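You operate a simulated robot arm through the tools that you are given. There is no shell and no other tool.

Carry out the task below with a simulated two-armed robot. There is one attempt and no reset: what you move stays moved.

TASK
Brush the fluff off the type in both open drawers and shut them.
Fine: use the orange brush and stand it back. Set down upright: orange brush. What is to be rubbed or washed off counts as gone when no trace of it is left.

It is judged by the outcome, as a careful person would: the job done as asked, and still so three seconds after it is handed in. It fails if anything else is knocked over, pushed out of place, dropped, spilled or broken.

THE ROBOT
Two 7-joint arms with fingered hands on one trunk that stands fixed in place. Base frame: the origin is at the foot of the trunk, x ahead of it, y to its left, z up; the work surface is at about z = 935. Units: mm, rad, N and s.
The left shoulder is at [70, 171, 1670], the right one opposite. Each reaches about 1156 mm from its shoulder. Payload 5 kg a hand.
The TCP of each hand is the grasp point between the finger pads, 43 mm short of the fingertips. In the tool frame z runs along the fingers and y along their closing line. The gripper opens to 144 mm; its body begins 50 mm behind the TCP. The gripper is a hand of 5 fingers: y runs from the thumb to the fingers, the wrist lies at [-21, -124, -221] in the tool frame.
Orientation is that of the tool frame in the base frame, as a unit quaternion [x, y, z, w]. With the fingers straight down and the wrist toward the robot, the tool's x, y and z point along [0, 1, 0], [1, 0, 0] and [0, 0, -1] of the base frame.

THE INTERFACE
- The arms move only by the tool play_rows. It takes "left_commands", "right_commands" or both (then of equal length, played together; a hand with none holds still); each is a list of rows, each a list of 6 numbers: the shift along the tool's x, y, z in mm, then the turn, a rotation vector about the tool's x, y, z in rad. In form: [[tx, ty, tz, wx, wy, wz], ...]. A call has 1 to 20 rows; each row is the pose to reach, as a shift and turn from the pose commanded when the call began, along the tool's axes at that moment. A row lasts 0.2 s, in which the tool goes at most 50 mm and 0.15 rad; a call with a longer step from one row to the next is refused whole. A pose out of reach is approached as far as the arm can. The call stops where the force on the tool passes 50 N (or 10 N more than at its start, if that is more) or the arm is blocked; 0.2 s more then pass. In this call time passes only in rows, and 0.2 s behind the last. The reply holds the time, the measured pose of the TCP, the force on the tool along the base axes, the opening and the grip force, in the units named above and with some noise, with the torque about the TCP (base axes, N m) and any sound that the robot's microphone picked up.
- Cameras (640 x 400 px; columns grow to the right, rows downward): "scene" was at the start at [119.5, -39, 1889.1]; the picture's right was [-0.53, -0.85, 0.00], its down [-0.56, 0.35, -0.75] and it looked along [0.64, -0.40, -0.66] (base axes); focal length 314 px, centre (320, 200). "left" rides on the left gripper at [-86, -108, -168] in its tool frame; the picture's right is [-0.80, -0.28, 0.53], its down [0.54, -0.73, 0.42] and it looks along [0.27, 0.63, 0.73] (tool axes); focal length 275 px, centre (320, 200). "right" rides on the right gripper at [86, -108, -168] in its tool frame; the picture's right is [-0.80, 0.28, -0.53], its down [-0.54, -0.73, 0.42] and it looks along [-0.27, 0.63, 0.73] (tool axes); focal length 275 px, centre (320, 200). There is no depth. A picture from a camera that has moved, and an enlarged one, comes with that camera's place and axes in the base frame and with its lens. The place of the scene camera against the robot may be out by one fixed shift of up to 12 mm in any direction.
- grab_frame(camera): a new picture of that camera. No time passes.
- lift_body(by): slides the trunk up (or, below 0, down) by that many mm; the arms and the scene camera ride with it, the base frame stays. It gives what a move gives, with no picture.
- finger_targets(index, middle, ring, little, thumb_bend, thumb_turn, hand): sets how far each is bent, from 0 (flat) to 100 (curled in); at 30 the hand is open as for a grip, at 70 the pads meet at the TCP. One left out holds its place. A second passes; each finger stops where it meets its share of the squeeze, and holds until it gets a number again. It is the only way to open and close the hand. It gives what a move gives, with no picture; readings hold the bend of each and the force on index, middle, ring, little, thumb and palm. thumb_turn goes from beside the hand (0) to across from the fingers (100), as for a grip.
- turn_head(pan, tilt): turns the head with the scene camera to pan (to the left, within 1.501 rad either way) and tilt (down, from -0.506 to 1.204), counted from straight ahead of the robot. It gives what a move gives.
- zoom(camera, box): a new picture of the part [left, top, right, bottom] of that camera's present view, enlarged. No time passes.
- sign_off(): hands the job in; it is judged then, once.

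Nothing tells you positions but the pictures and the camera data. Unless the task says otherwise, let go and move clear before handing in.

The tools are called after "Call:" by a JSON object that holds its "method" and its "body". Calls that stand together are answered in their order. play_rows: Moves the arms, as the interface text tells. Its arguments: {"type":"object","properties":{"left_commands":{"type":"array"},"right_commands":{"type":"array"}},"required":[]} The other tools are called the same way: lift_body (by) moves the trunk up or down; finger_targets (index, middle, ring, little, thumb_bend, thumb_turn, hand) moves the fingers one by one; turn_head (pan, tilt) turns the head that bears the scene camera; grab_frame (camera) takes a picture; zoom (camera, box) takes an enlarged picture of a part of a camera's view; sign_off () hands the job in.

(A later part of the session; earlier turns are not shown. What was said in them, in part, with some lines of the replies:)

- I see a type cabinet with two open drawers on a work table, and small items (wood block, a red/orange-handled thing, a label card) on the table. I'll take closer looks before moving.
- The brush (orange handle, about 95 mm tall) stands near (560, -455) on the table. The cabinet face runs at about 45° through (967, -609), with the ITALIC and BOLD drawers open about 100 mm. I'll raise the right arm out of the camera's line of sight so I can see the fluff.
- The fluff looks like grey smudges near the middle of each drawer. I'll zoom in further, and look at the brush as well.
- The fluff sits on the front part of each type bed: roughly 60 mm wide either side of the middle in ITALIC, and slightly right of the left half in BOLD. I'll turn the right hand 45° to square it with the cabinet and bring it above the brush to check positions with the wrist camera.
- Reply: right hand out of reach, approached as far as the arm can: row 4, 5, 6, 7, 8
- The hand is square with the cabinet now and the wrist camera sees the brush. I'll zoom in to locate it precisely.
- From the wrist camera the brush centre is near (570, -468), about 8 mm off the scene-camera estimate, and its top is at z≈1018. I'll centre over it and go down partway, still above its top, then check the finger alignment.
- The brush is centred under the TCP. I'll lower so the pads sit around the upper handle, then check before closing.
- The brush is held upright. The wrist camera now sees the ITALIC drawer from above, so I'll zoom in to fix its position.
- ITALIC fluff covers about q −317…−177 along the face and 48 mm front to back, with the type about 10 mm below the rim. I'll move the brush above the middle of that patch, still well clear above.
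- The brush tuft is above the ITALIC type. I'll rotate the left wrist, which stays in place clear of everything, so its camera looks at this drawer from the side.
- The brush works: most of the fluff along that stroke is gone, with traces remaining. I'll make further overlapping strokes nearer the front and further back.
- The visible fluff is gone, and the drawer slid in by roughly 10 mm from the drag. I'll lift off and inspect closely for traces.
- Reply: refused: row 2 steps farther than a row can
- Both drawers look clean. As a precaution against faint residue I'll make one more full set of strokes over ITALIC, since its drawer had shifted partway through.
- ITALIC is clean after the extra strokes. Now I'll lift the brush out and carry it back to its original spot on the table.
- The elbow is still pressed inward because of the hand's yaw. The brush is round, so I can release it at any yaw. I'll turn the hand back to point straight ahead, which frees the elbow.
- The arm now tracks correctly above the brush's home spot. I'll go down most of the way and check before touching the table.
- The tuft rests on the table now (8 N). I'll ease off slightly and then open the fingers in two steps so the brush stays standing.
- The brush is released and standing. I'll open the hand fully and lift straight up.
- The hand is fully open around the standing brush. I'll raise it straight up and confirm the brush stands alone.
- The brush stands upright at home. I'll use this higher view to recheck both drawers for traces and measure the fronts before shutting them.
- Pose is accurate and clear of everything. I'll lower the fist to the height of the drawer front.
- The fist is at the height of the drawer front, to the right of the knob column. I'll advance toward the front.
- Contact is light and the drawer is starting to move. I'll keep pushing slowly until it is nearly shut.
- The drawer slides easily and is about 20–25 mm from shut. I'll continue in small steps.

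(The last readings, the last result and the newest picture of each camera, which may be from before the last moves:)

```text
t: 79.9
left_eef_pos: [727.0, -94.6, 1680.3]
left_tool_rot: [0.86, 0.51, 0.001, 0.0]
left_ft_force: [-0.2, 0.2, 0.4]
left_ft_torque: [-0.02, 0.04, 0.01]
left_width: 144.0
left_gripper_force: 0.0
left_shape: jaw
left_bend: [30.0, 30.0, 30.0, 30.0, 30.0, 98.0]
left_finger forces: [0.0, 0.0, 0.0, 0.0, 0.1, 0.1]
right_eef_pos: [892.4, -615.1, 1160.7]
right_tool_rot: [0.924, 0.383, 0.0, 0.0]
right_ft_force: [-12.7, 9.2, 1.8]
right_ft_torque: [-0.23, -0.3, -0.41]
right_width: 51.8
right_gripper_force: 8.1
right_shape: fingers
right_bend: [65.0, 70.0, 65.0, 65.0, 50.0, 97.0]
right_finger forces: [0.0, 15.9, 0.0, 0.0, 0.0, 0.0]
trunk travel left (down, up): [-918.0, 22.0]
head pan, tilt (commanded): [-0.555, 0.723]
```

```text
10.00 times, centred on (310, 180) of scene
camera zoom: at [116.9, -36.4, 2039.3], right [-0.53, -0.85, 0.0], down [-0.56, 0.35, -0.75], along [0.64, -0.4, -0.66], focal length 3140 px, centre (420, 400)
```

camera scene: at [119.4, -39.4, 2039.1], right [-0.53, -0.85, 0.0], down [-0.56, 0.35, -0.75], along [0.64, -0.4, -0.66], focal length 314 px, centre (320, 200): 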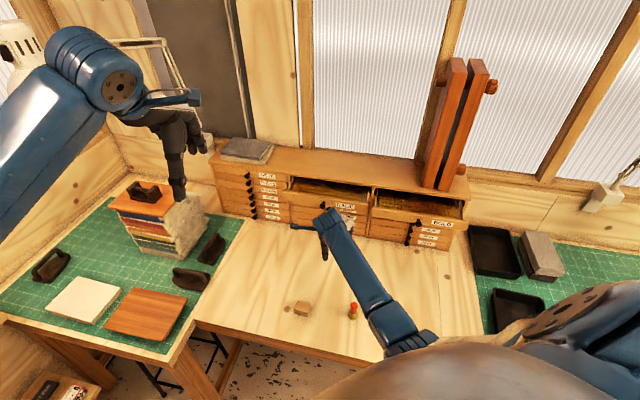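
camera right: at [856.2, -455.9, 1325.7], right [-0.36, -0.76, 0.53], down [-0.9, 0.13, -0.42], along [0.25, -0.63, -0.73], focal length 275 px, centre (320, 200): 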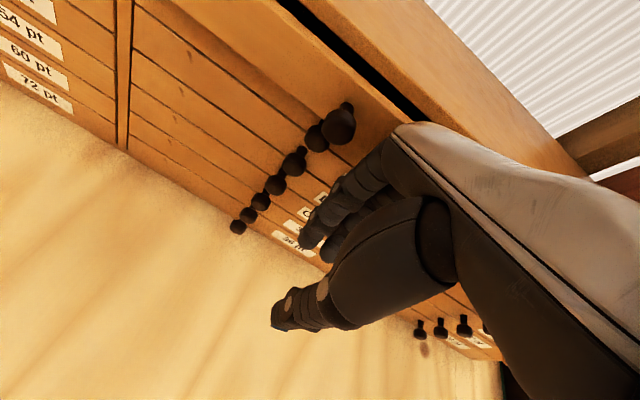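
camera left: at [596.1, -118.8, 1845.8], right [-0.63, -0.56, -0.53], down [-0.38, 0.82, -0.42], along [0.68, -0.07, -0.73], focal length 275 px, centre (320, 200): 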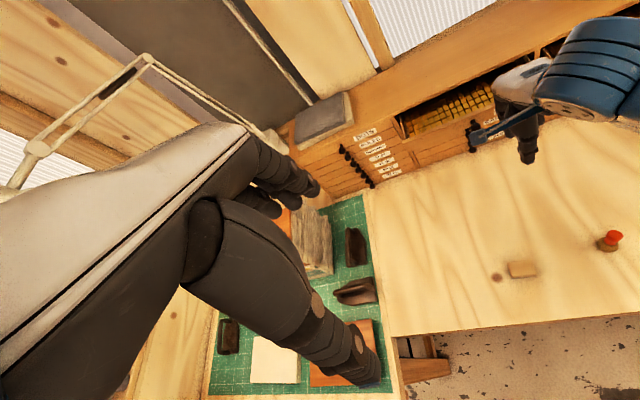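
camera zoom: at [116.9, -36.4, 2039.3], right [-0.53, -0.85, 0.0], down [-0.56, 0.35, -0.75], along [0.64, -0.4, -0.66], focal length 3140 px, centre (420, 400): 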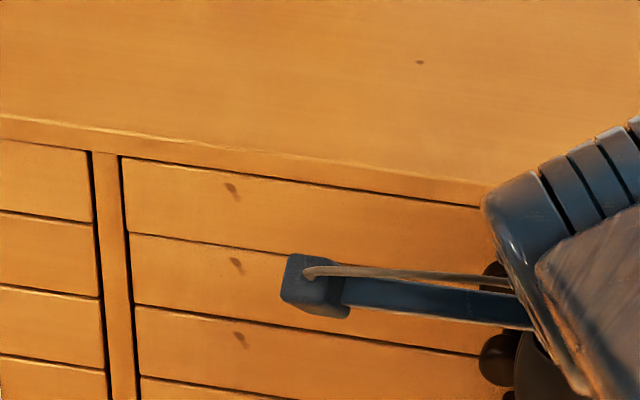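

The front now looks flush. I'll back the hand off and inspect the gap closely.

Call:
{"method": "play_rows", "body": {"right_commands": [[0, -20, 0, 0, 0, 0], [0, -60, 0, 0, 0, 0], [0, -100, 0, 0, 0, 0]]}}

Call:
{"method": "zoom", "body": {"camera": "scene", "box": [270, 150, 390, 225]}}

Call:
{"method": "zoom", "body": {"camera": "left", "box": [370, 60, 498, 160]}}

Call:
{"method": "grab_frame", "body": {"camera": "right"}}

```text
t: 80.7
left_eef_pos: [725.3, -92.8, 1681.6]
left_tool_rot: [0.86, 0.511, 0.0, 0.001]
left_ft_force: [-1.3, 0.3, -0.1]
left_ft_torque: [-0.01, -0.06, -0.02]
left_width: 143.6
left_gripper_force: 0.1
left_shape: jaw
left_bend: [30.0, 30.0, 30.0, 30.0, 30.0, 98.0]
left_finger forces: [0.1, 0.0, 0.0, 0.1, 0.0, 0.0]
right_eef_pos: [821.5, -543.1, 1164.5]
right_tool_rot: [0.924, 0.383, 0.002, 0.002]
right_ft_force: [0.4, -0.1, 1.7]
right_ft_torque: [0.0, 0.02, -0.01]
right_width: 51.7
right_gripper_force: 0.0
right_shape: fingers
right_bend: [65.0, 65.0, 65.0, 65.0, 50.0, 97.0]
right_finger forces: [0.0, 0.0, 0.0, 0.1, 0.0, 0.1]
trunk travel left (down, up): [-918.0, 22.0]
head pan, tilt (commanded): [-0.555, 0.723]
```

```text
5.33 times, centred on (330, 188) of scene
camera zoom: at [115.2, -35.3, 2039.5], right [-0.53, -0.85, 0.0], down [-0.56, 0.35, -0.75], along [0.64, -0.4, -0.66], focal length 1674 px, centre (267, 267)
```

zoom: 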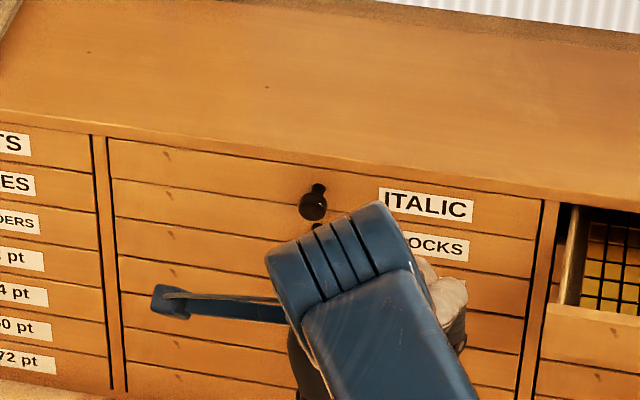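

```text
4.00 times, centred on (434, 110) of left
camera zoom: at [588.3, -117.0, 1848.7], right [-0.63, -0.56, -0.53], down [-0.38, 0.82, -0.43], along [0.68, -0.07, -0.73], focal length 1101 px, centre (-136, 560)
```

zoom: 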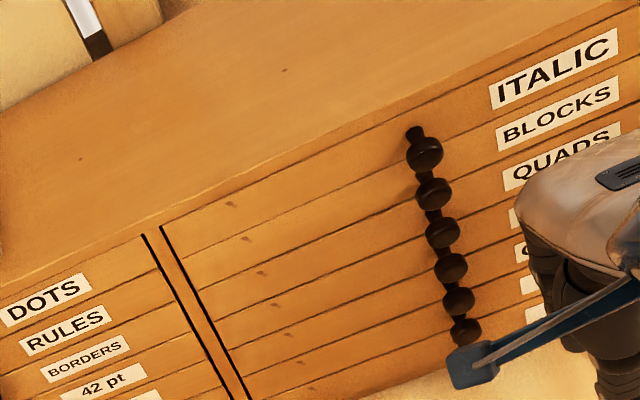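

```text
taken
camera right: at [805.0, -405.6, 1331.8], right [-0.36, -0.76, 0.53], down [-0.9, 0.13, -0.43], along [0.26, -0.63, -0.73], focal length 275 px, centre (320, 200)
```

right: 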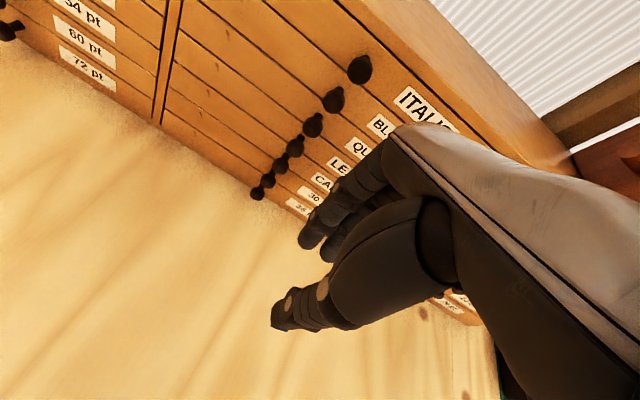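

Call:
{"method": "zoom", "body": {"camera": "scene", "box": [280, 160, 320, 186]}}

Call:
{"method": "zoom", "body": {"camera": "right", "box": [140, 0, 240, 60]}}

Call:
{"method": "zoom", "body": {"camera": "right", "box": [330, 30, 500, 140]}}

Call:
{"method": "zoom", "body": {"camera": "left", "box": [470, 40, 570, 110]}}

```text
15.38 times, centred on (300, 173) of scene
camera zoom: at [115.2, -35.3, 2039.5], right [-0.53, -0.85, 0.0], down [-0.56, 0.35, -0.75], along [0.64, -0.4, -0.66], focal length 4830 px, centre (628, 615)
```

zoom: 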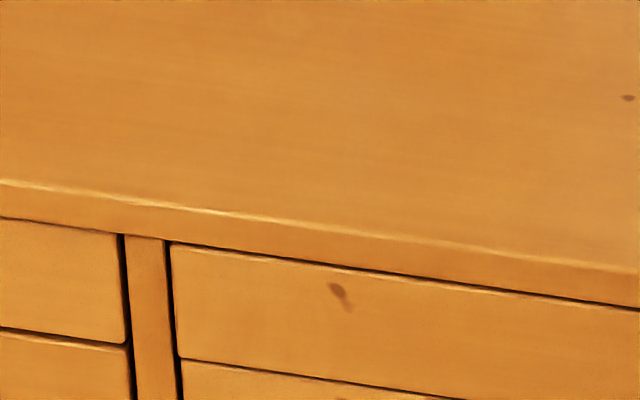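

```text
6.40 times, centred on (190, 30) of right
camera zoom: at [805.0, -405.6, 1331.8], right [-0.36, -0.76, 0.53], down [-0.9, 0.13, -0.43], along [0.26, -0.63, -0.73], focal length 1762 px, centre (1152, 1288)
```

zoom: 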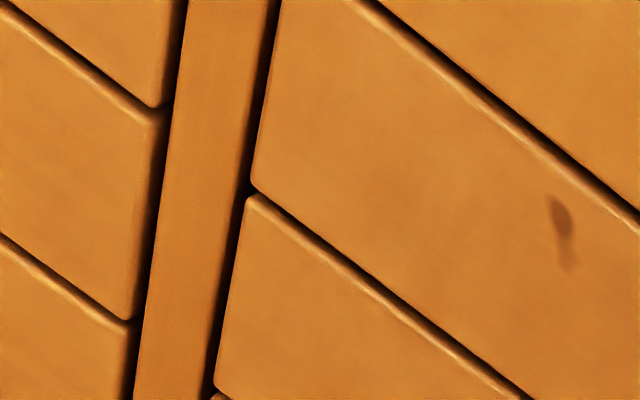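

```text
3.64 times, centred on (415, 85) of right
camera zoom: at [805.0, -405.6, 1331.8], right [-0.36, -0.76, 0.53], down [-0.9, 0.13, -0.43], along [0.26, -0.63, -0.73], focal length 1001 px, centre (-26, 618)
```

zoom: 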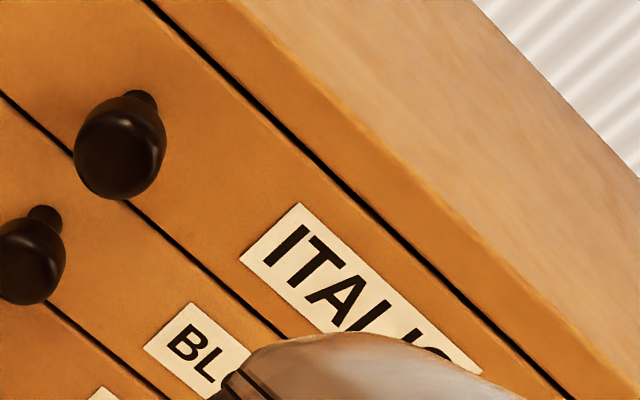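

```text
5.71 times, centred on (520, 75) of left
camera zoom: at [588.3, -117.0, 1848.7], right [-0.63, -0.56, -0.53], down [-0.38, 0.82, -0.43], along [0.68, -0.07, -0.73], focal length 1573 px, centre (-823, 914)
```

zoom: 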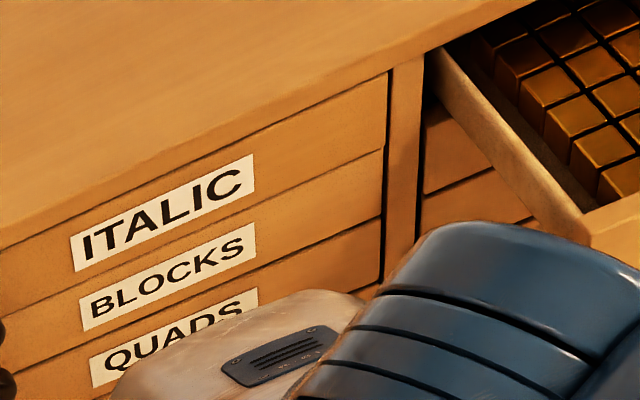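

ITALIC appears flush, but the contact was on a single finger that may have touched the drawer below first. To be certain, I'll give the ITALIC knob itself a gentle centred push.

Call:
{"method": "play_rows", "body": {"right_commands": [[20, 0, -8, 0, 0, 0], [45, 0, -18, 0, 0, 0], [64, 0, -25, 0, 0, 0], [64, 0, -25, 0, 0, 0]]}}

Call:
{"method": "grab_frame", "body": {"camera": "right"}}

Call:
{"method": "zoom", "body": {"camera": "left", "box": [390, 40, 550, 160]}}

```text
t: 81.7
left_eef_pos: [730.5, -98.5, 1679.8]
left_tool_rot: [0.86, 0.51, -0.001, -0.001]
left_ft_force: [1.0, -0.2, -0.1]
left_ft_torque: [0.03, 0.0, -0.02]
left_width: 143.6
left_gripper_force: 0.1
left_shape: jaw
left_bend: [30.0, 30.0, 30.0, 30.0, 30.0, 98.0]
left_finger forces: [0.0, 0.2, 0.0, 0.0, 0.1, 0.0]
right_eef_pos: [867.2, -500.0, 1185.9]
right_tool_rot: [0.924, 0.382, 0.0, -0.001]
right_ft_force: [0.1, 0.2, -0.5]
right_ft_torque: [-0.01, 0.0, 0.01]
right_width: 51.8
right_gripper_force: 0.1
right_shape: fingers
right_bend: [65.0, 65.0, 65.0, 65.0, 50.0, 97.0]
right_finger forces: [0.0, 0.0, 0.0, 0.0, 0.0, 0.0]
trunk travel left (down, up): [-918.0, 22.0]
head pan, tilt (commanded): [-0.555, 0.723]
```

```text
taken
camera right: at [853.3, -363.4, 1352.6], right [-0.36, -0.76, 0.53], down [-0.9, 0.13, -0.42], along [0.25, -0.63, -0.73], focal length 275 px, centre (320, 200)
```

right: 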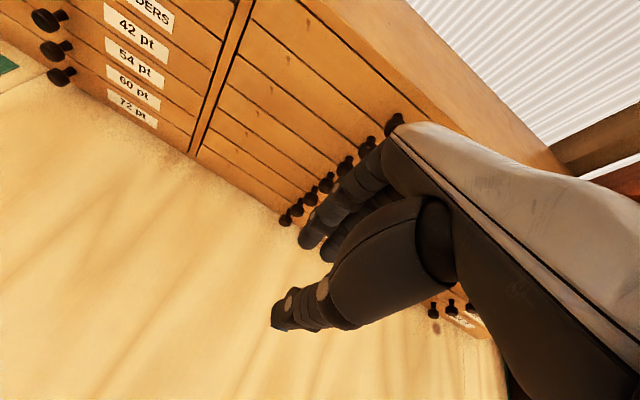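

```text
3.33 times, centred on (470, 100) of left
camera zoom: at [592.7, -121.7, 1846.7], right [-0.63, -0.56, -0.53], down [-0.38, 0.82, -0.42], along [0.68, -0.06, -0.73], focal length 918 px, centre (-180, 533)
```

zoom: 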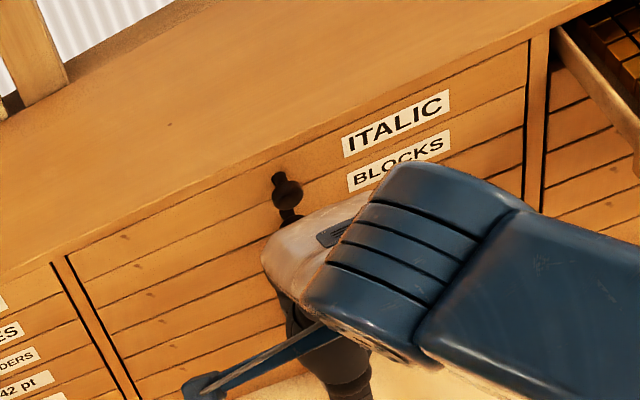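

Call:
{"method": "play_rows", "body": {"right_commands": [[0, 20, 0, 0, 0, 0], [0, 38, 0, 0, 0, 0], [0, 50, 0, 0, 0, 0], [0, 57, 0, 0, 0, 0]]}}

Call:
{"method": "zoom", "body": {"camera": "right", "box": [240, 60, 440, 260]}}

Call:
{"method": "zoom", "body": {"camera": "left", "box": [390, 40, 550, 160]}}

```text
t: 82.7
left_eef_pos: [730.0, -97.0, 1679.7]
left_tool_rot: [0.86, 0.511, 0.001, 0.0]
left_ft_force: [-0.5, -0.1, 0.2]
left_ft_torque: [0.02, 0.05, 0.02]
left_width: 144.0
left_gripper_force: 0.1
left_shape: jaw
left_bend: [30.0, 30.0, 30.0, 30.0, 30.0, 98.0]
left_finger forces: [0.0, 0.0, 0.1, 0.0, 0.0, 0.1]
right_eef_pos: [909.7, -541.2, 1184.4]
right_tool_rot: [0.924, 0.382, 0.0, 0.0]
right_ft_force: [0.9, 0.4, -0.7]
right_ft_torque: [0.01, 0.0, 0.02]
right_width: 51.9
right_gripper_force: 0.1
right_shape: fingers
right_bend: [65.0, 65.0, 65.0, 65.0, 50.0, 97.0]
right_finger forces: [0.0, 0.0, 0.0, 0.1, 0.0, 0.0]
trunk travel left (down, up): [-918.0, 22.0]
head pan, tilt (commanded): [-0.555, 0.723]
```

```text
2.00 times, centred on (340, 160) of right
camera zoom: at [894.3, -404.0, 1352.7], right [-0.36, -0.76, 0.53], down [-0.9, 0.13, -0.42], along [0.25, -0.63, -0.73], focal length 551 px, centre (280, 280)
```

zoom: 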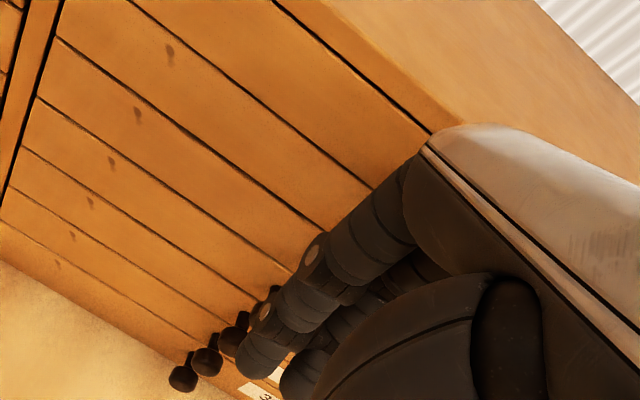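

```text
3.33 times, centred on (470, 100) of left
camera zoom: at [592.2, -120.7, 1847.0], right [-0.63, -0.56, -0.53], down [-0.38, 0.82, -0.42], along [0.68, -0.07, -0.73], focal length 918 px, centre (-180, 533)
```

zoom: 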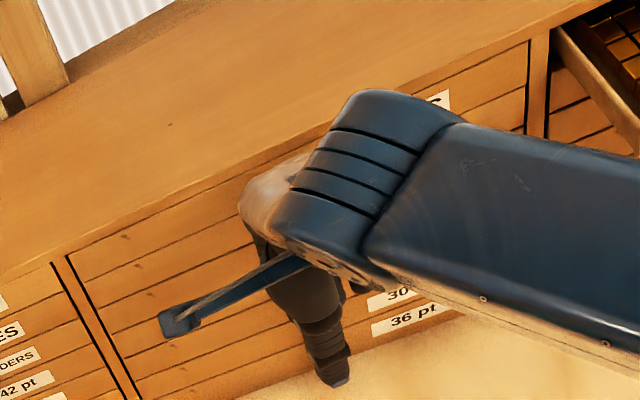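

Call:
{"method": "play_rows", "body": {"right_commands": [[0, 4, 0, 0, 0, 0], [0, 8, 0, 0, 0, 0]]}}

Call:
{"method": "play_rows", "body": {"right_commands": [[0, 3, 0, 0, 0, 0], [0, 5, 0, 0, 0, 0]]}}

```text
t: 83.3
left_eef_pos: [729.3, -97.8, 1680.2]
left_tool_rot: [0.86, 0.51, 0.0, -0.001]
left_ft_force: [-0.7, -0.3, -0.9]
left_ft_torque: [-0.02, 0.02, 0.0]
left_width: 143.5
left_gripper_force: 0.0
left_shape: jaw
left_bend: [30.0, 30.0, 30.0, 30.0, 30.0, 98.0]
left_finger forces: [0.0, 0.0, 0.0, 0.1, 0.1, 0.0]
right_eef_pos: [914.8, -545.5, 1182.9]
right_tool_rot: [0.924, 0.383, 0.0, -0.001]
right_ft_force: [0.0, 0.5, -0.2]
right_ft_torque: [0.0, 0.01, -0.02]
right_width: 52.0
right_gripper_force: 0.2
right_shape: fingers
right_bend: [65.0, 65.0, 65.0, 65.0, 50.0, 97.0]
right_finger forces: [0.0, 1.0, 0.0, 0.1, 0.0, 0.0]
trunk travel left (down, up): [-918.0, 22.0]
head pan, tilt (commanded): [-0.555, 0.723]
```

```text
t: 83.9
left_eef_pos: [728.3, -94.1, 1679.6]
left_tool_rot: [0.86, 0.511, 0.0, 0.0]
left_ft_force: [-0.1, 0.2, -0.5]
left_ft_torque: [0.0, -0.01, -0.02]
left_width: 143.8
left_gripper_force: 0.0
left_shape: jaw
left_bend: [30.0, 30.0, 30.0, 30.0, 30.0, 98.0]
left_finger forces: [0.1, 0.0, 0.0, 0.0, 0.0, 0.0]
right_eef_pos: [917.0, -547.5, 1184.3]
right_tool_rot: [0.924, 0.383, -0.001, -0.001]
right_ft_force: [-6.7, 6.7, -0.4]
right_ft_torque: [-0.21, -0.23, -0.1]
right_width: 51.5
right_gripper_force: 4.6
right_shape: fingers
right_bend: [65.0, 67.0, 65.0, 65.0, 50.0, 97.0]
right_finger forces: [0.0, 9.3, 0.1, 0.1, 0.1, 0.1]
trunk travel left (down, up): [-918.0, 22.0]
head pan, tilt (commanded): [-0.555, 0.723]
```

Call:
{"method": "play_rows", "body": {"right_commands": [[0, 3, 0, 0, 0, 0], [0, 5, 0, 0, 0, 0]]}}

```text
t: 84.5
left_eef_pos: [726.2, -93.0, 1681.1]
left_tool_rot: [0.86, 0.51, 0.001, 0.001]
left_ft_force: [-1.2, 0.0, -0.4]
left_ft_torque: [-0.06, -0.02, 0.01]
left_width: 143.9
left_gripper_force: 0.0
left_shape: jaw
left_bend: [30.0, 30.0, 30.0, 30.0, 30.0, 98.0]
left_finger forces: [0.0, 0.0, 0.0, 0.0, 0.0, 0.0]
right_eef_pos: [918.0, -549.5, 1186.5]
right_tool_rot: [0.924, 0.383, 0.001, 0.0]
right_ft_force: [-17.6, 16.2, -0.6]
right_ft_torque: [-0.37, -0.38, -0.41]
right_width: 51.8
right_gripper_force: 11.9
right_shape: fingers
right_bend: [65.0, 70.0, 65.0, 65.0, 50.0, 97.0]
right_finger forces: [0.1, 23.1, 0.0, 0.0, 0.0, 0.0]
trunk travel left (down, up): [-918.0, 22.0]
head pan, tilt (commanded): [-0.555, 0.723]
```

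The knob push met a firm stop at about 24 N, so ITALIC is fully shut. I'll back away and check the whole scene before moving over to BOLD.

Call:
{"method": "play_rows", "body": {"right_commands": [[0, -20, 0, 0, 0, 0], [0, -60, 0, 0, 0, 0], [0, -105, 0, 0, 0, 0], [0, -150, 0, 0, 0, 0], [0, -176, 0, 0, 0, 0]]}}

Call:
{"method": "grab_frame", "body": {"camera": "scene"}}

Call:
{"method": "grab_frame", "body": {"camera": "left"}}

Call:
{"method": "zoom", "body": {"camera": "left", "box": [370, 40, 570, 170]}}

```text
t: 85.7
left_eef_pos: [729.4, -96.6, 1680.3]
left_tool_rot: [0.86, 0.51, 0.0, 0.0]
left_ft_force: [-0.1, -0.8, -0.9]
left_ft_torque: [0.06, 0.01, 0.0]
left_width: 143.5
left_gripper_force: 0.0
left_shape: jaw
left_bend: [30.0, 30.0, 30.0, 30.0, 30.0, 98.0]
left_finger forces: [0.0, 0.1, 0.0, 0.0, 0.1, 0.0]
right_eef_pos: [796.2, -431.2, 1182.3]
right_tool_rot: [0.924, 0.382, 0.0, 0.0]
right_ft_force: [-0.1, 0.2, 0.7]
right_ft_torque: [0.01, 0.02, -0.03]
right_width: 52.0
right_gripper_force: 0.0
right_shape: fingers
right_bend: [65.0, 65.0, 65.0, 65.0, 50.0, 97.0]
right_finger forces: [0.0, 0.0, 0.0, 0.1, 0.0, 0.0]
trunk travel left (down, up): [-918.0, 22.0]
head pan, tilt (commanded): [-0.555, 0.723]
```

```text
taken
camera scene: at [119.9, -39.2, 2039.0], right [-0.53, -0.85, 0.0], down [-0.56, 0.35, -0.75], along [0.64, -0.4, -0.66], focal length 314 px, centre (320, 200)
```

scene: 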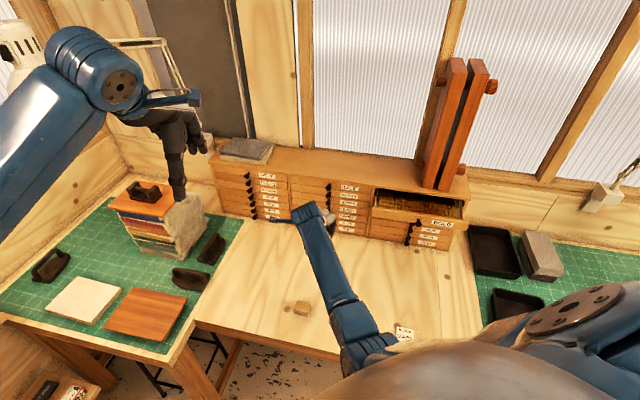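

```text
taken
camera left: at [592.4, -121.0, 1847.0], right [-0.63, -0.56, -0.53], down [-0.38, 0.82, -0.42], along [0.68, -0.07, -0.73], focal length 275 px, centre (320, 200)
```

left: 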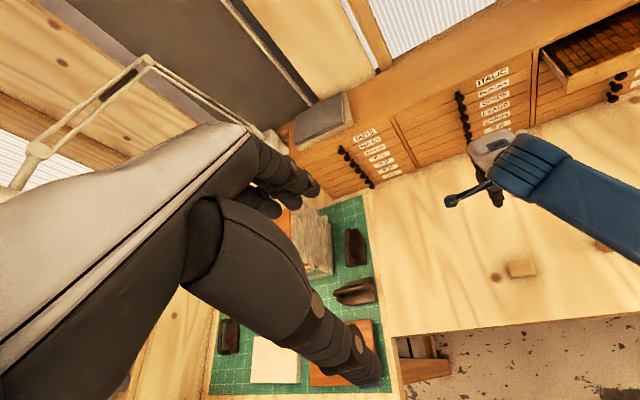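

```text
3.08 times, centred on (470, 105) of left
camera zoom: at [592.4, -121.0, 1847.0], right [-0.63, -0.56, -0.53], down [-0.38, 0.82, -0.42], along [0.68, -0.07, -0.73], focal length 847 px, centre (-142, 492)
```

zoom: 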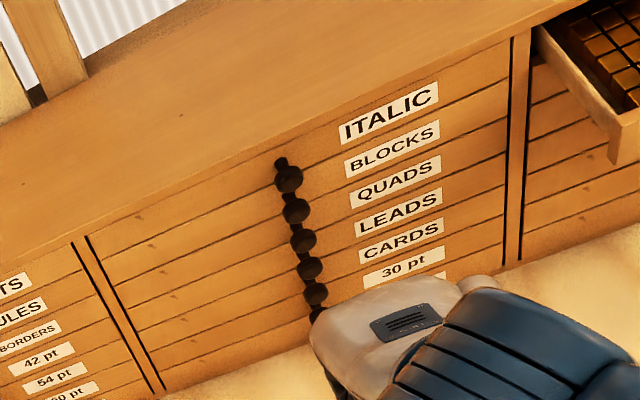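

ITALIC is flush with its neighbours and everything else is in place. I'll move the fist across to in front of the BOLD knob.

Call:
{"method": "play_rows", "body": {"right_commands": [[-40, 0, 0, 0, 0, 0], [-85, 0, 0, 0, 0, 0], [-130, 0, 0, 0, 0, 0], [-175, 0, 0, 0, 0, 0], [-220, 0, 0, 0, 0, 0], [-265, 0, 0, 0, 0, 0], [-310, 0, 0, 0, 0, 0], [-350, 0, 0, 0, 0, 0], [-365, 0, 0, 0, 0, 0]]}}

Call:
{"method": "grab_frame", "body": {"camera": "right"}}

Call:
{"method": "grab_frame", "body": {"camera": "scene"}}

Call:
{"method": "grab_frame", "body": {"camera": "left"}}

```text
t: 87.7
left_eef_pos: [726.9, -96.2, 1680.6]
left_tool_rot: [0.86, 0.511, 0.0, -0.001]
left_ft_force: [0.3, -0.4, 0.7]
left_ft_torque: [0.02, -0.04, 0.0]
left_width: 143.8
left_gripper_force: 0.1
left_shape: jaw
left_bend: [30.0, 30.0, 30.0, 30.0, 30.0, 98.0]
left_finger forces: [0.0, 0.0, 0.0, 0.0, 0.1, 0.1]
right_eef_pos: [539.6, -685.7, 1184.5]
right_tool_rot: [0.924, 0.382, 0.0, 0.0]
right_ft_force: [0.5, 0.7, 0.5]
right_ft_torque: [-0.01, 0.01, -0.01]
right_width: 51.7
right_gripper_force: 0.1
right_shape: fingers
right_bend: [65.0, 65.0, 65.0, 65.0, 50.0, 97.0]
right_finger forces: [0.0, 0.1, 0.1, 0.0, 0.1, 0.0]
trunk travel left (down, up): [-918.0, 22.0]
head pan, tilt (commanded): [-0.555, 0.723]
```

```text
taken
camera right: at [524.7, -549.6, 1353.0], right [-0.36, -0.76, 0.53], down [-0.9, 0.13, -0.42], along [0.25, -0.63, -0.73], focal length 275 px, centre (320, 200)
```

right: 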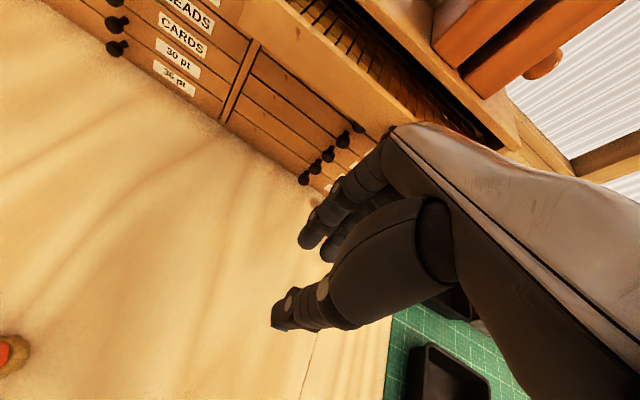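

```text
taken
camera scene: at [118.5, -39.5, 2039.1], right [-0.53, -0.85, 0.0], down [-0.56, 0.35, -0.75], along [0.64, -0.39, -0.66], focal length 314 px, centre (320, 200)
```

scene: 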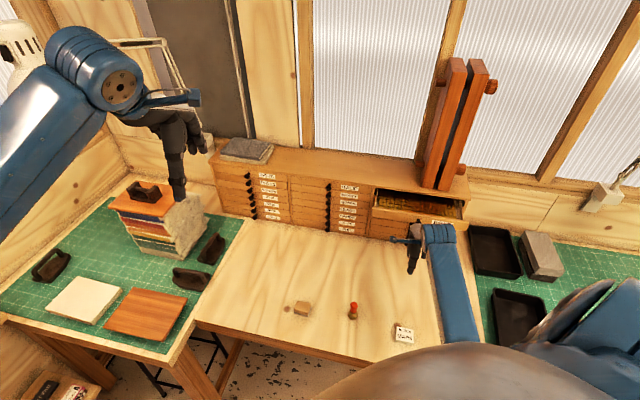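

```text
taken
camera left: at [591.2, -121.0, 1847.4], right [-0.63, -0.56, -0.53], down [-0.38, 0.82, -0.42], along [0.68, -0.06, -0.73], focal length 275 px, centre (320, 200)
```

left: 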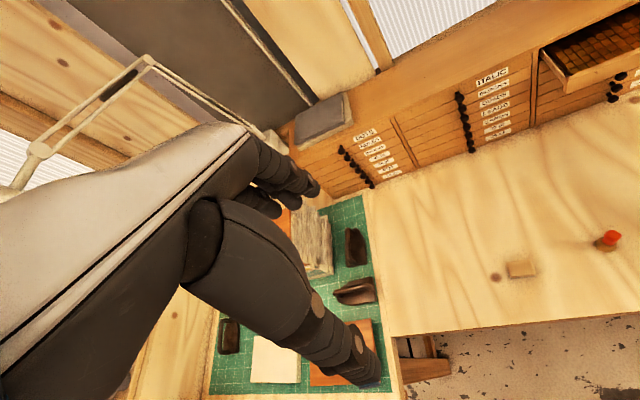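

Call:
{"method": "zoom", "body": {"camera": "scene", "box": [370, 175, 480, 275]}}

Call:
{"method": "zoom", "body": {"camera": "right", "box": [260, 40, 460, 240]}}

```text
4.00 times, centred on (425, 225) of scene
camera zoom: at [118.5, -39.5, 2039.1], right [-0.53, -0.85, 0.0], down [-0.56, 0.35, -0.75], along [0.64, -0.39, -0.66], focal length 1256 px, centre (-100, 100)
```

zoom: 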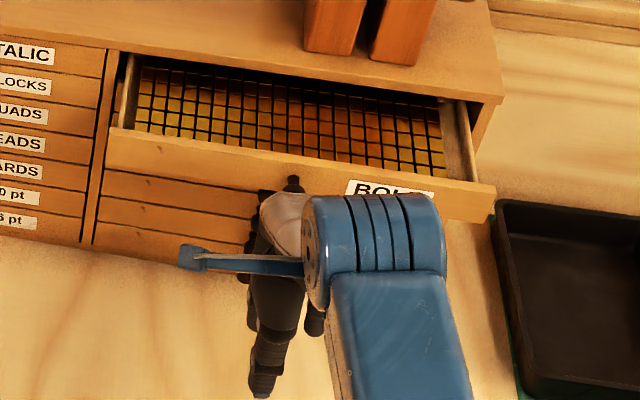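

```text
2.00 times, centred on (360, 140) of right
camera zoom: at [524.7, -549.6, 1353.0], right [-0.36, -0.76, 0.53], down [-0.9, 0.13, -0.42], along [0.25, -0.63, -0.73], focal length 551 px, centre (240, 320)
```

zoom: 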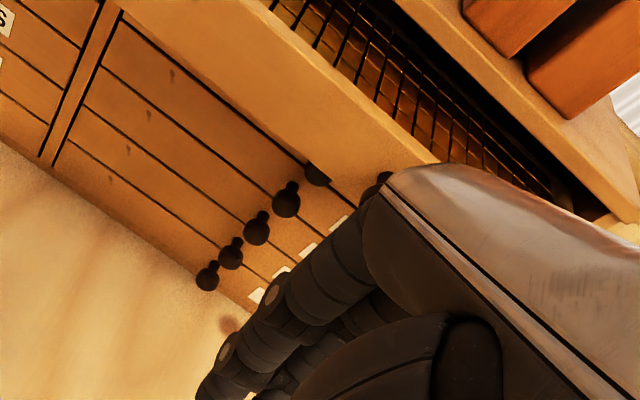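

The BOLD knob is straight ahead of the knuckles. I'll advance to contact and then push it in.

Call:
{"method": "play_rows", "body": {"right_commands": [[0, 12, 0, 0, 0, 0], [0, 24, 0, 0, 0, 0], [0, 34, 0, 0, 0, 0], [0, 42, 0, 0, 0, 0]]}}

Call:
{"method": "zoom", "body": {"camera": "right", "box": [260, 40, 460, 240]}}

Call:
{"method": "zoom", "body": {"camera": "scene", "box": [370, 175, 480, 275]}}

```text
t: 88.7
left_eef_pos: [727.9, -96.2, 1680.2]
left_tool_rot: [0.86, 0.51, 0.0, 0.001]
left_ft_force: [-0.3, 0.6, 0.1]
left_ft_torque: [-0.03, -0.01, 0.02]
left_width: 143.8
left_gripper_force: 0.0
left_shape: jaw
left_bend: [30.0, 30.0, 30.0, 30.0, 30.0, 98.0]
left_finger forces: [0.0, 0.0, 0.0, 0.1, 0.0, 0.0]
right_eef_pos: [570.0, -716.4, 1183.2]
right_tool_rot: [0.924, 0.382, 0.0, 0.0]
right_ft_force: [-1.0, 0.5, 0.5]
right_ft_torque: [-0.01, -0.02, -0.04]
right_width: 51.6
right_gripper_force: 0.8
right_shape: fingers
right_bend: [65.0, 65.0, 65.0, 65.0, 50.0, 97.0]
right_finger forces: [0.1, 1.4, 0.1, 0.0, 0.0, 0.1]
trunk travel left (down, up): [-918.0, 22.0]
head pan, tilt (commanded): [-0.555, 0.723]
```

```text
2.00 times, centred on (360, 140) of right
camera zoom: at [554.7, -579.1, 1351.8], right [-0.36, -0.76, 0.53], down [-0.9, 0.13, -0.42], along [0.25, -0.63, -0.73], focal length 551 px, centre (240, 320)
```

zoom: 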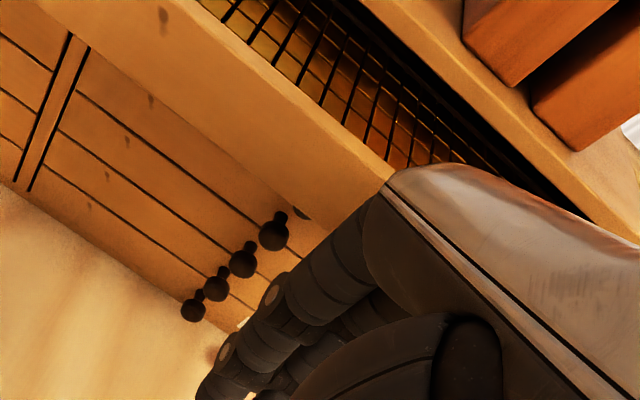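

```text
4.00 times, centred on (425, 225) of scene
camera zoom: at [119.7, -38.3, 2039.1], right [-0.53, -0.85, 0.0], down [-0.56, 0.35, -0.75], along [0.64, -0.4, -0.66], focal length 1256 px, centre (-100, 100)
```

zoom: 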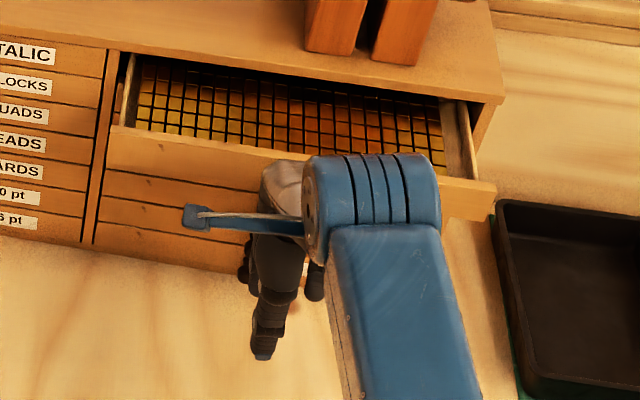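

Contact with the knob is light. Before shutting it, one last check of the BOLD type from this higher viewpoint.

Call:
{"method": "zoom", "body": {"camera": "scene", "box": [400, 188, 450, 220]}}

Call:
{"method": "zoom", "body": {"camera": "right", "box": [310, 30, 430, 130]}}

```text
12.50 times, centred on (425, 204) of scene
camera zoom: at [119.7, -38.3, 2039.1], right [-0.53, -0.85, 0.0], down [-0.56, 0.35, -0.75], along [0.64, -0.4, -0.66], focal length 3924 px, centre (-992, 150)
```

zoom: 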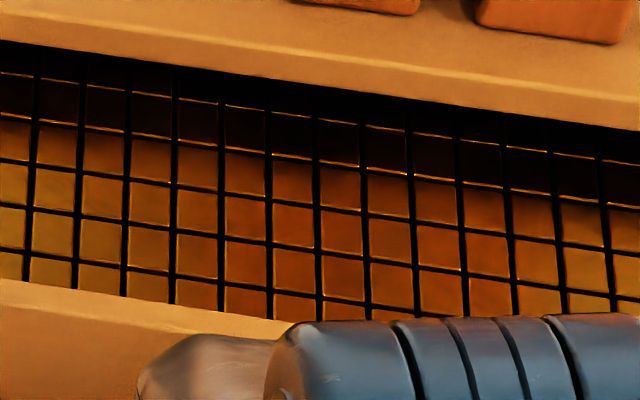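

```text
4.00 times, centred on (370, 80) of right
camera zoom: at [554.7, -579.1, 1351.8], right [-0.36, -0.76, 0.53], down [-0.9, 0.13, -0.42], along [0.25, -0.63, -0.73], focal length 1101 px, centre (120, 680)
```

zoom: 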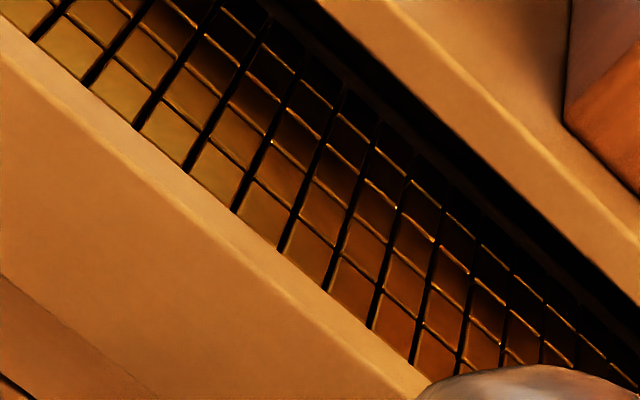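

BOLD is clean. I'll push it in steadily, leaving the last centimetres for fine steps.

Call:
{"method": "play_rows", "body": {"right_commands": [[0, 8, 0, 0, 0, 0], [0, 18, 0, 0, 0, 0], [0, 28, 0, 0, 0, 0], [0, 38, 0, 0, 0, 0], [0, 48, 0, 0, 0, 0], [0, 58, 0, 0, 0, 0], [0, 68, 0, 0, 0, 0], [0, 78, 0, 0, 0, 0], [0, 88, 0, 0, 0, 0], [0, 96, 0, 0, 0, 0], [0, 102, 0, 0, 0, 0]]}}

Call:
{"method": "zoom", "body": {"camera": "scene", "box": [370, 165, 480, 265]}}

Call:
{"method": "zoom", "body": {"camera": "right", "box": [200, 0, 460, 200]}}

```text
t: 91.1
left_eef_pos: [728.1, -97.0, 1679.8]
left_tool_rot: [0.86, 0.51, 0.0, 0.0]
left_ft_force: [0.3, 0.6, -0.2]
left_ft_torque: [0.02, 0.01, -0.01]
left_width: 143.6
left_gripper_force: 0.1
left_shape: jaw
left_bend: [30.0, 30.0, 30.0, 30.0, 30.0, 98.0]
left_finger forces: [0.0, 0.0, 0.1, 0.0, 0.0, 0.0]
right_eef_pos: [641.2, -789.0, 1185.6]
right_tool_rot: [0.924, 0.382, 0.001, 0.0]
right_ft_force: [-1.1, 0.9, -0.7]
right_ft_torque: [-0.04, -0.06, -0.03]
right_width: 51.8
right_gripper_force: 1.0
right_shape: fingers
right_bend: [65.0, 65.0, 65.0, 65.0, 50.0, 97.0]
right_finger forces: [0.1, 1.3, 0.0, 0.0, 0.1, 0.0]
trunk travel left (down, up): [-918.0, 22.0]
head pan, tilt (commanded): [-0.555, 0.723]
```

```text
4.00 times, centred on (425, 215) of scene
camera zoom: at [119.8, -39.3, 2039.0], right [-0.53, -0.85, 0.0], down [-0.56, 0.35, -0.75], along [0.64, -0.4, -0.66], focal length 1256 px, centre (-100, 140)
```

zoom: 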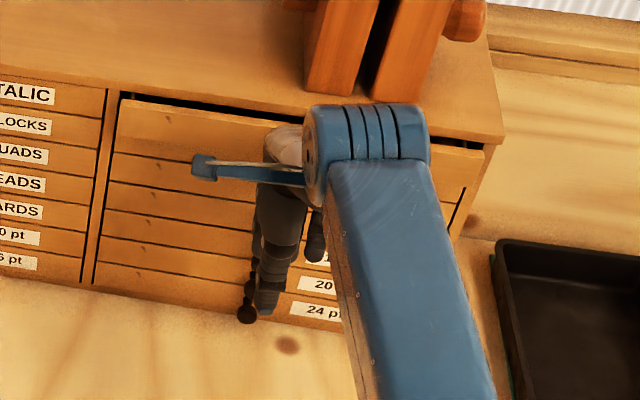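

```text
2.00 times, centred on (330, 100) of right
camera zoom: at [625.3, -651.3, 1352.3], right [-0.36, -0.76, 0.53], down [-0.9, 0.13, -0.42], along [0.25, -0.63, -0.73], focal length 551 px, centre (300, 400)
```

zoom: 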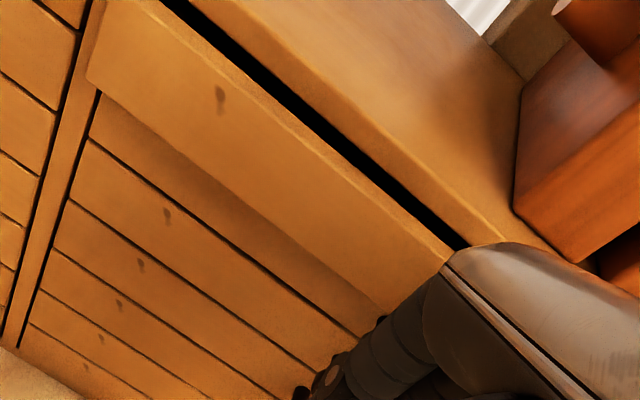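

Call:
{"method": "play_rows", "body": {"right_commands": [[0, 5, 0, 0, 0, 0], [0, 10, 0, 0, 0, 0], [0, 15, 0, 0, 0, 0], [0, 19, 0, 0, 0, 0]]}}

Call:
{"method": "zoom", "body": {"camera": "scene", "box": [370, 165, 430, 205]}}

```text
t: 92.1
left_eef_pos: [728.0, -97.0, 1680.7]
left_tool_rot: [0.86, 0.51, 0.0, 0.0]
left_ft_force: [-0.7, -0.2, 0.0]
left_ft_torque: [0.01, -0.01, -0.01]
left_width: 143.8
left_gripper_force: 0.1
left_shape: jaw
left_bend: [30.0, 30.0, 30.0, 30.0, 30.0, 98.0]
left_finger forces: [0.0, 0.0, 0.0, 0.0, 0.0, 0.1]
right_eef_pos: [655.3, -801.8, 1184.9]
right_tool_rot: [0.924, 0.383, 0.0, 0.0]
right_ft_force: [-2.0, 0.1, 0.0]
right_ft_torque: [0.01, -0.04, -0.05]
right_width: 51.8
right_gripper_force: 0.5
right_shape: fingers
right_bend: [65.0, 65.0, 65.0, 65.0, 50.0, 97.0]
right_finger forces: [0.1, 1.2, 0.0, 0.0, 0.1, 0.0]
trunk travel left (down, up): [-918.0, 22.0]
head pan, tilt (commanded): [-0.555, 0.723]
```

```text
10.00 times, centred on (400, 185) of scene
camera zoom: at [119.7, -39.0, 2039.0], right [-0.53, -0.85, 0.0], down [-0.56, 0.35, -0.75], along [0.64, -0.4, -0.66], focal length 3140 px, centre (-480, 350)
```

zoom: 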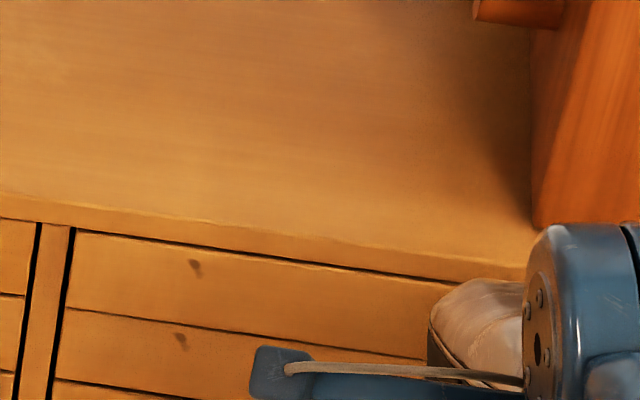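

Call:
{"method": "play_rows", "body": {"right_commands": [[0, 3, 0, 0, 0, 0], [0, 6, 0, 0, 0, 0], [0, 9, 0, 0, 0, 0]]}}

Call:
{"method": "zoom", "body": {"camera": "scene", "box": [370, 165, 430, 205]}}

```text
t: 92.9
left_eef_pos: [726.1, -94.9, 1680.1]
left_tool_rot: [0.86, 0.511, 0.001, 0.001]
left_ft_force: [-0.2, -0.1, 0.3]
left_ft_torque: [-0.01, -0.04, 0.01]
left_width: 143.7
left_gripper_force: 0.0
left_shape: jaw
left_bend: [30.0, 30.0, 30.0, 30.0, 30.0, 98.0]
left_finger forces: [0.0, 0.0, 0.0, 0.0, 0.1, 0.0]
right_eef_pos: [657.7, -806.8, 1185.2]
right_tool_rot: [0.924, 0.383, 0.0, -0.001]
right_ft_force: [-9.3, 8.6, 0.1]
right_ft_torque: [-0.26, -0.27, -0.25]
right_width: 51.8
right_gripper_force: 6.4
right_shape: fingers
right_bend: [65.0, 68.0, 65.0, 65.0, 50.0, 97.0]
right_finger forces: [0.1, 12.5, 0.1, 0.0, 0.0, 0.0]
trunk travel left (down, up): [-918.0, 22.0]
head pan, tilt (commanded): [-0.555, 0.723]
```

```text
10.00 times, centred on (400, 185) of scene
camera zoom: at [117.4, -37.0, 2039.2], right [-0.53, -0.85, 0.0], down [-0.56, 0.35, -0.75], along [0.64, -0.4, -0.66], focal length 3140 px, centre (-480, 350)
```

zoom: 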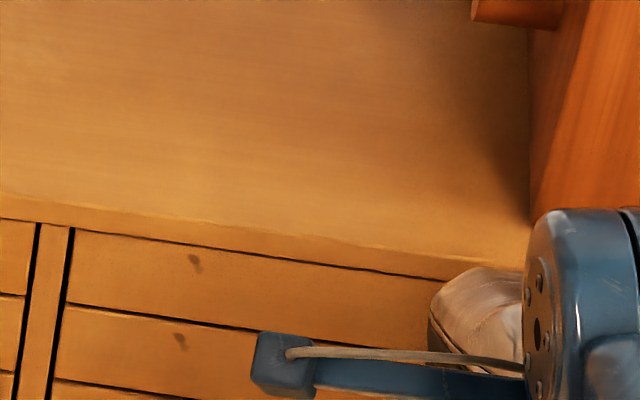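

The stop is reached at about 12 N. A slightly firmer push, as with ITALIC, will make sure it is fully home.

Call:
{"method": "play_rows", "body": {"right_commands": [[0, 2, 0, 0, 0, 0], [0, 4, 0, 0, 0, 0]]}}

Call:
{"method": "play_rows", "body": {"right_commands": [[0, -20, 0, 0, 0, 0], [0, -60, 0, 0, 0, 0], [0, -105, 0, 0, 0, 0], [0, -150, 0, 0, 0, 0], [0, -190, 0, 0, 0, 0]]}}

Call:
{"method": "grab_frame", "body": {"camera": "scene"}}

Call:
{"method": "grab_frame", "body": {"camera": "right"}}

Call:
{"method": "zoom", "body": {"camera": "scene", "box": [270, 150, 480, 270]}}

```text
t: 93.5
left_eef_pos: [725.6, -94.7, 1681.1]
left_tool_rot: [0.86, 0.51, 0.001, -0.001]
left_ft_force: [0.4, -0.1, 0.0]
left_ft_torque: [0.04, 0.0, 0.0]
left_width: 143.9
left_gripper_force: 0.0
left_shape: jaw
left_bend: [30.0, 30.0, 30.0, 30.0, 30.0, 98.0]
left_finger forces: [0.0, 0.0, 0.0, 0.0, 0.0, 0.0]
right_eef_pos: [660.3, -807.8, 1185.2]
right_tool_rot: [0.924, 0.382, 0.0, -0.001]
right_ft_force: [-16.8, 14.3, -2.7]
right_ft_torque: [-0.33, -0.39, -0.43]
right_width: 51.8
right_gripper_force: 11.4
right_shape: fingers
right_bend: [65.0, 70.0, 65.0, 65.0, 50.0, 97.0]
right_finger forces: [0.1, 22.1, 0.0, 0.1, 0.1, 0.0]
trunk travel left (down, up): [-918.0, 22.0]
head pan, tilt (commanded): [-0.555, 0.723]
```

```text
t: 94.7
left_eef_pos: [726.8, -96.0, 1680.0]
left_tool_rot: [0.86, 0.511, 0.0, 0.0]
left_ft_force: [0.6, 0.0, 0.1]
left_ft_torque: [-0.02, -0.01, 0.0]
left_width: 143.7
left_gripper_force: 0.1
left_shape: jaw
left_bend: [30.0, 30.0, 30.0, 30.0, 30.0, 98.0]
left_finger forces: [0.1, 0.0, 0.0, 0.0, 0.0, 0.1]
right_eef_pos: [530.2, -676.2, 1184.3]
right_tool_rot: [0.924, 0.382, 0.001, 0.0]
right_ft_force: [0.5, 0.1, 0.5]
right_ft_torque: [-0.02, 0.01, 0.01]
right_width: 51.7
right_gripper_force: 0.0
right_shape: fingers
right_bend: [65.0, 65.0, 65.0, 65.0, 50.0, 97.0]
right_finger forces: [0.0, 0.0, 0.0, 0.0, 0.1, 0.0]
trunk travel left (down, up): [-918.0, 22.0]
head pan, tilt (commanded): [-0.555, 0.723]
```

```text
taken
camera scene: at [119.1, -38.4, 2039.1], right [-0.53, -0.85, 0.0], down [-0.56, 0.35, -0.75], along [0.64, -0.4, -0.66], focal length 314 px, centre (320, 200)
```

scene: 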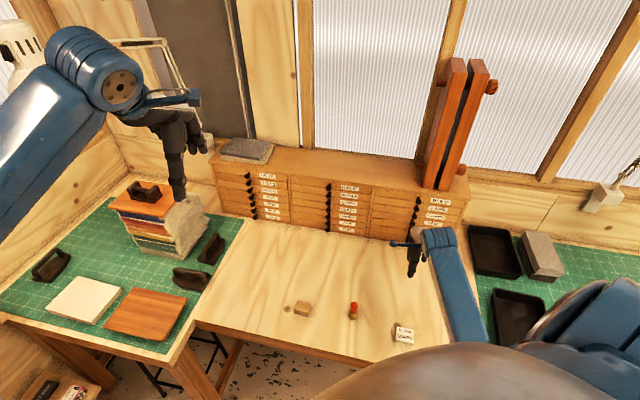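

```text
taken
camera right: at [514.6, -539.6, 1352.3], right [-0.36, -0.76, 0.53], down [-0.9, 0.13, -0.42], along [0.26, -0.63, -0.73], focal length 275 px, centre (320, 200)
```

right: 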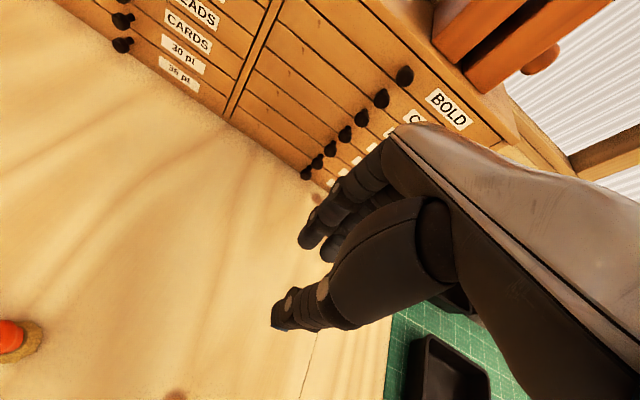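

```text
3.05 times, centred on (375, 210) of scene
camera zoom: at [119.1, -38.4, 2039.1], right [-0.53, -0.85, 0.0], down [-0.56, 0.35, -0.75], along [0.64, -0.4, -0.66], focal length 957 px, centre (152, 170)
```

zoom: 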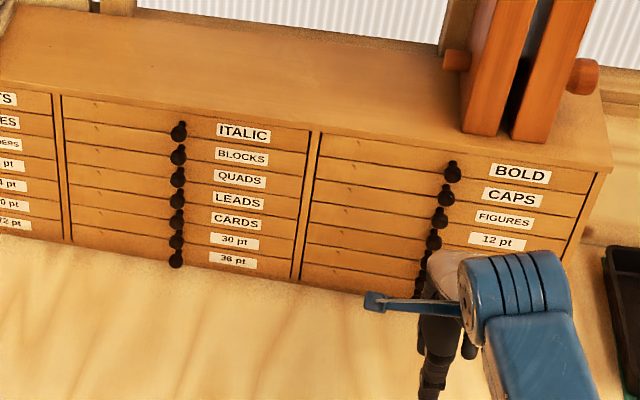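

Both drawers are shut and everything else is where it was. I'll raise the right hand clear and verify the brush and the drawers once more.

Call:
{"method": "play_rows", "body": {"right_commands": [[0, -10, -40, 0, 0, 0], [0, -20, -85, 0, 0, 0], [0, -30, -130, 0, 0, 0], [0, -40, -175, 0, 0, 0], [0, -40, -215, 0, 0, 0]]}}

Call:
{"method": "grab_frame", "body": {"camera": "scene"}}

Call:
{"method": "zoom", "body": {"camera": "scene", "box": [330, 285, 378, 335]}}

Call:
{"method": "zoom", "body": {"camera": "left", "box": [480, 0, 640, 100]}}

Call:
{"method": "zoom", "body": {"camera": "left", "box": [570, 210, 640, 270]}}

```text
t: 95.9
left_eef_pos: [728.8, -95.6, 1679.6]
left_tool_rot: [0.86, 0.51, 0.0, 0.0]
left_ft_force: [-0.1, 0.7, 0.0]
left_ft_torque: [0.01, 0.01, 0.01]
left_width: 143.5
left_gripper_force: 0.0
left_shape: jaw
left_bend: [30.0, 30.0, 30.0, 30.0, 30.0, 98.0]
left_finger forces: [0.0, 0.0, 0.0, 0.1, 0.0, 0.0]
right_eef_pos: [499.2, -647.7, 1400.3]
right_tool_rot: [0.924, 0.382, -0.001, -0.001]
right_ft_force: [-0.5, 0.0, -0.1]
right_ft_torque: [0.01, 0.02, -0.01]
right_width: 51.9
right_gripper_force: 0.2
right_shape: fingers
right_bend: [65.0, 65.0, 65.0, 65.0, 50.0, 97.0]
right_finger forces: [0.0, 0.0, 0.0, 0.0, 0.1, 0.1]
trunk travel left (down, up): [-918.0, 22.0]
head pan, tilt (commanded): [-0.555, 0.723]
```

```text
taken
camera scene: at [119.9, -38.8, 2039.0], right [-0.53, -0.85, 0.0], down [-0.56, 0.35, -0.75], along [0.64, -0.4, -0.66], focal length 314 px, centre (320, 200)
```

scene: 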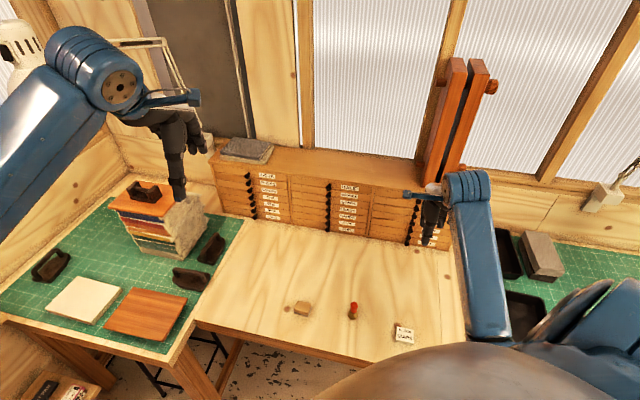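

```text
8.00 times, centred on (354, 310) of scene
camera zoom: at [119.9, -38.8, 2039.0], right [-0.53, -0.85, 0.0], down [-0.56, 0.35, -0.75], along [0.64, -0.4, -0.66], focal length 2512 px, centre (48, -680)
```

zoom: 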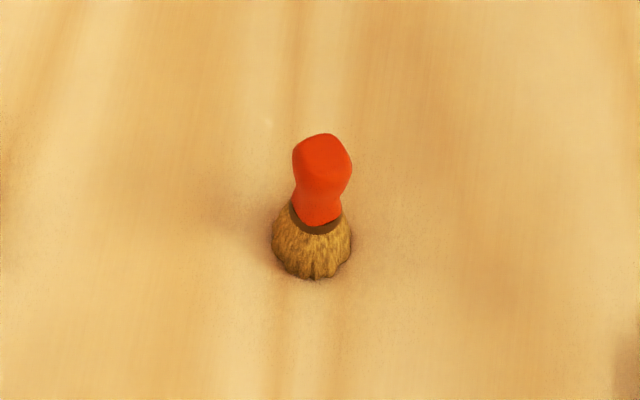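

```text
4.00 times, centred on (560, 50) of left
camera zoom: at [592.4, -120.4, 1846.9], right [-0.63, -0.56, -0.53], down [-0.38, 0.82, -0.42], along [0.68, -0.07, -0.73], focal length 1101 px, centre (-640, 800)
```

zoom: 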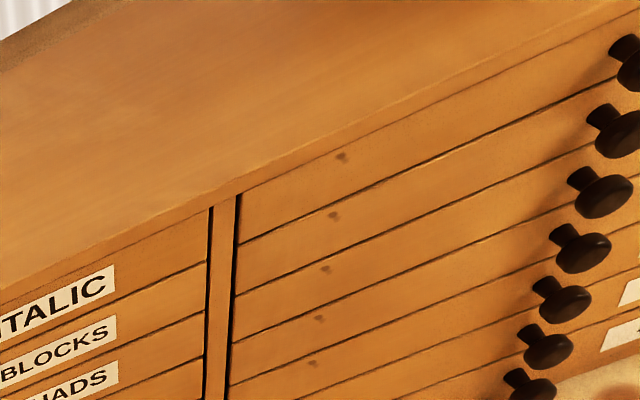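

```text
6.67 times, centred on (605, 240) of left
camera zoom: at [592.4, -120.4, 1846.9], right [-0.63, -0.56, -0.53], down [-0.38, 0.82, -0.42], along [0.68, -0.07, -0.73], focal length 1835 px, centre (-1580, -67)
```

zoom: 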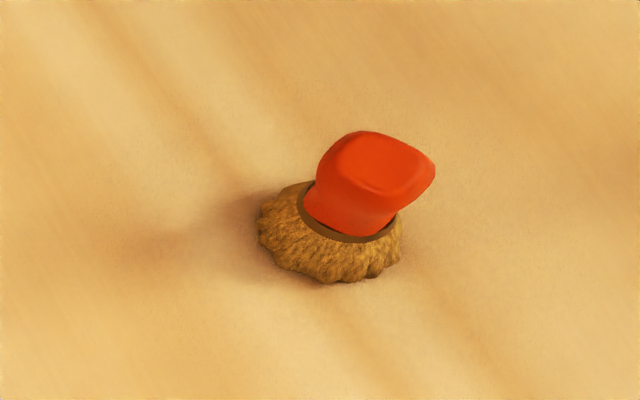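

Both drawers are brushed clean and flush shut, the orange brush stands upright where it was, nothing else has moved, and both hands are clear. I'm handing the job in.

Call:
{"method": "sign_off", "body": {}}

```text
The job is handed in.
```

The job is handed in: the fluff is off the type in both the ITALIC and BOLD drawers, and both are shut. I don't know the verdict; the reply said only that it was handed in.

- **Fluff:** close-up pictures of both type beds showed no trace left before I closed the drawers. ITALIC slid in about 10 mm from the brushing, so I gave it an extra full set of strokes.
- **Drawers:** I pushed each one home until it met a firm stop, at about 24 N on ITALIC and 22 N on BOLD. In the last pictures both look flush with the drawers around them.
- **Brush:** the orange brush stands upright at its original spot, within a few millimetres by my measurements. The arm held it slightly off that spot on the first approach, so I raised the trunk 150 mm, turned the hand and set it down again; the trunk is still raised.
- **Everything else:** nothing looked knocked over or moved in the last pictures, and both hands are clear of the bench.
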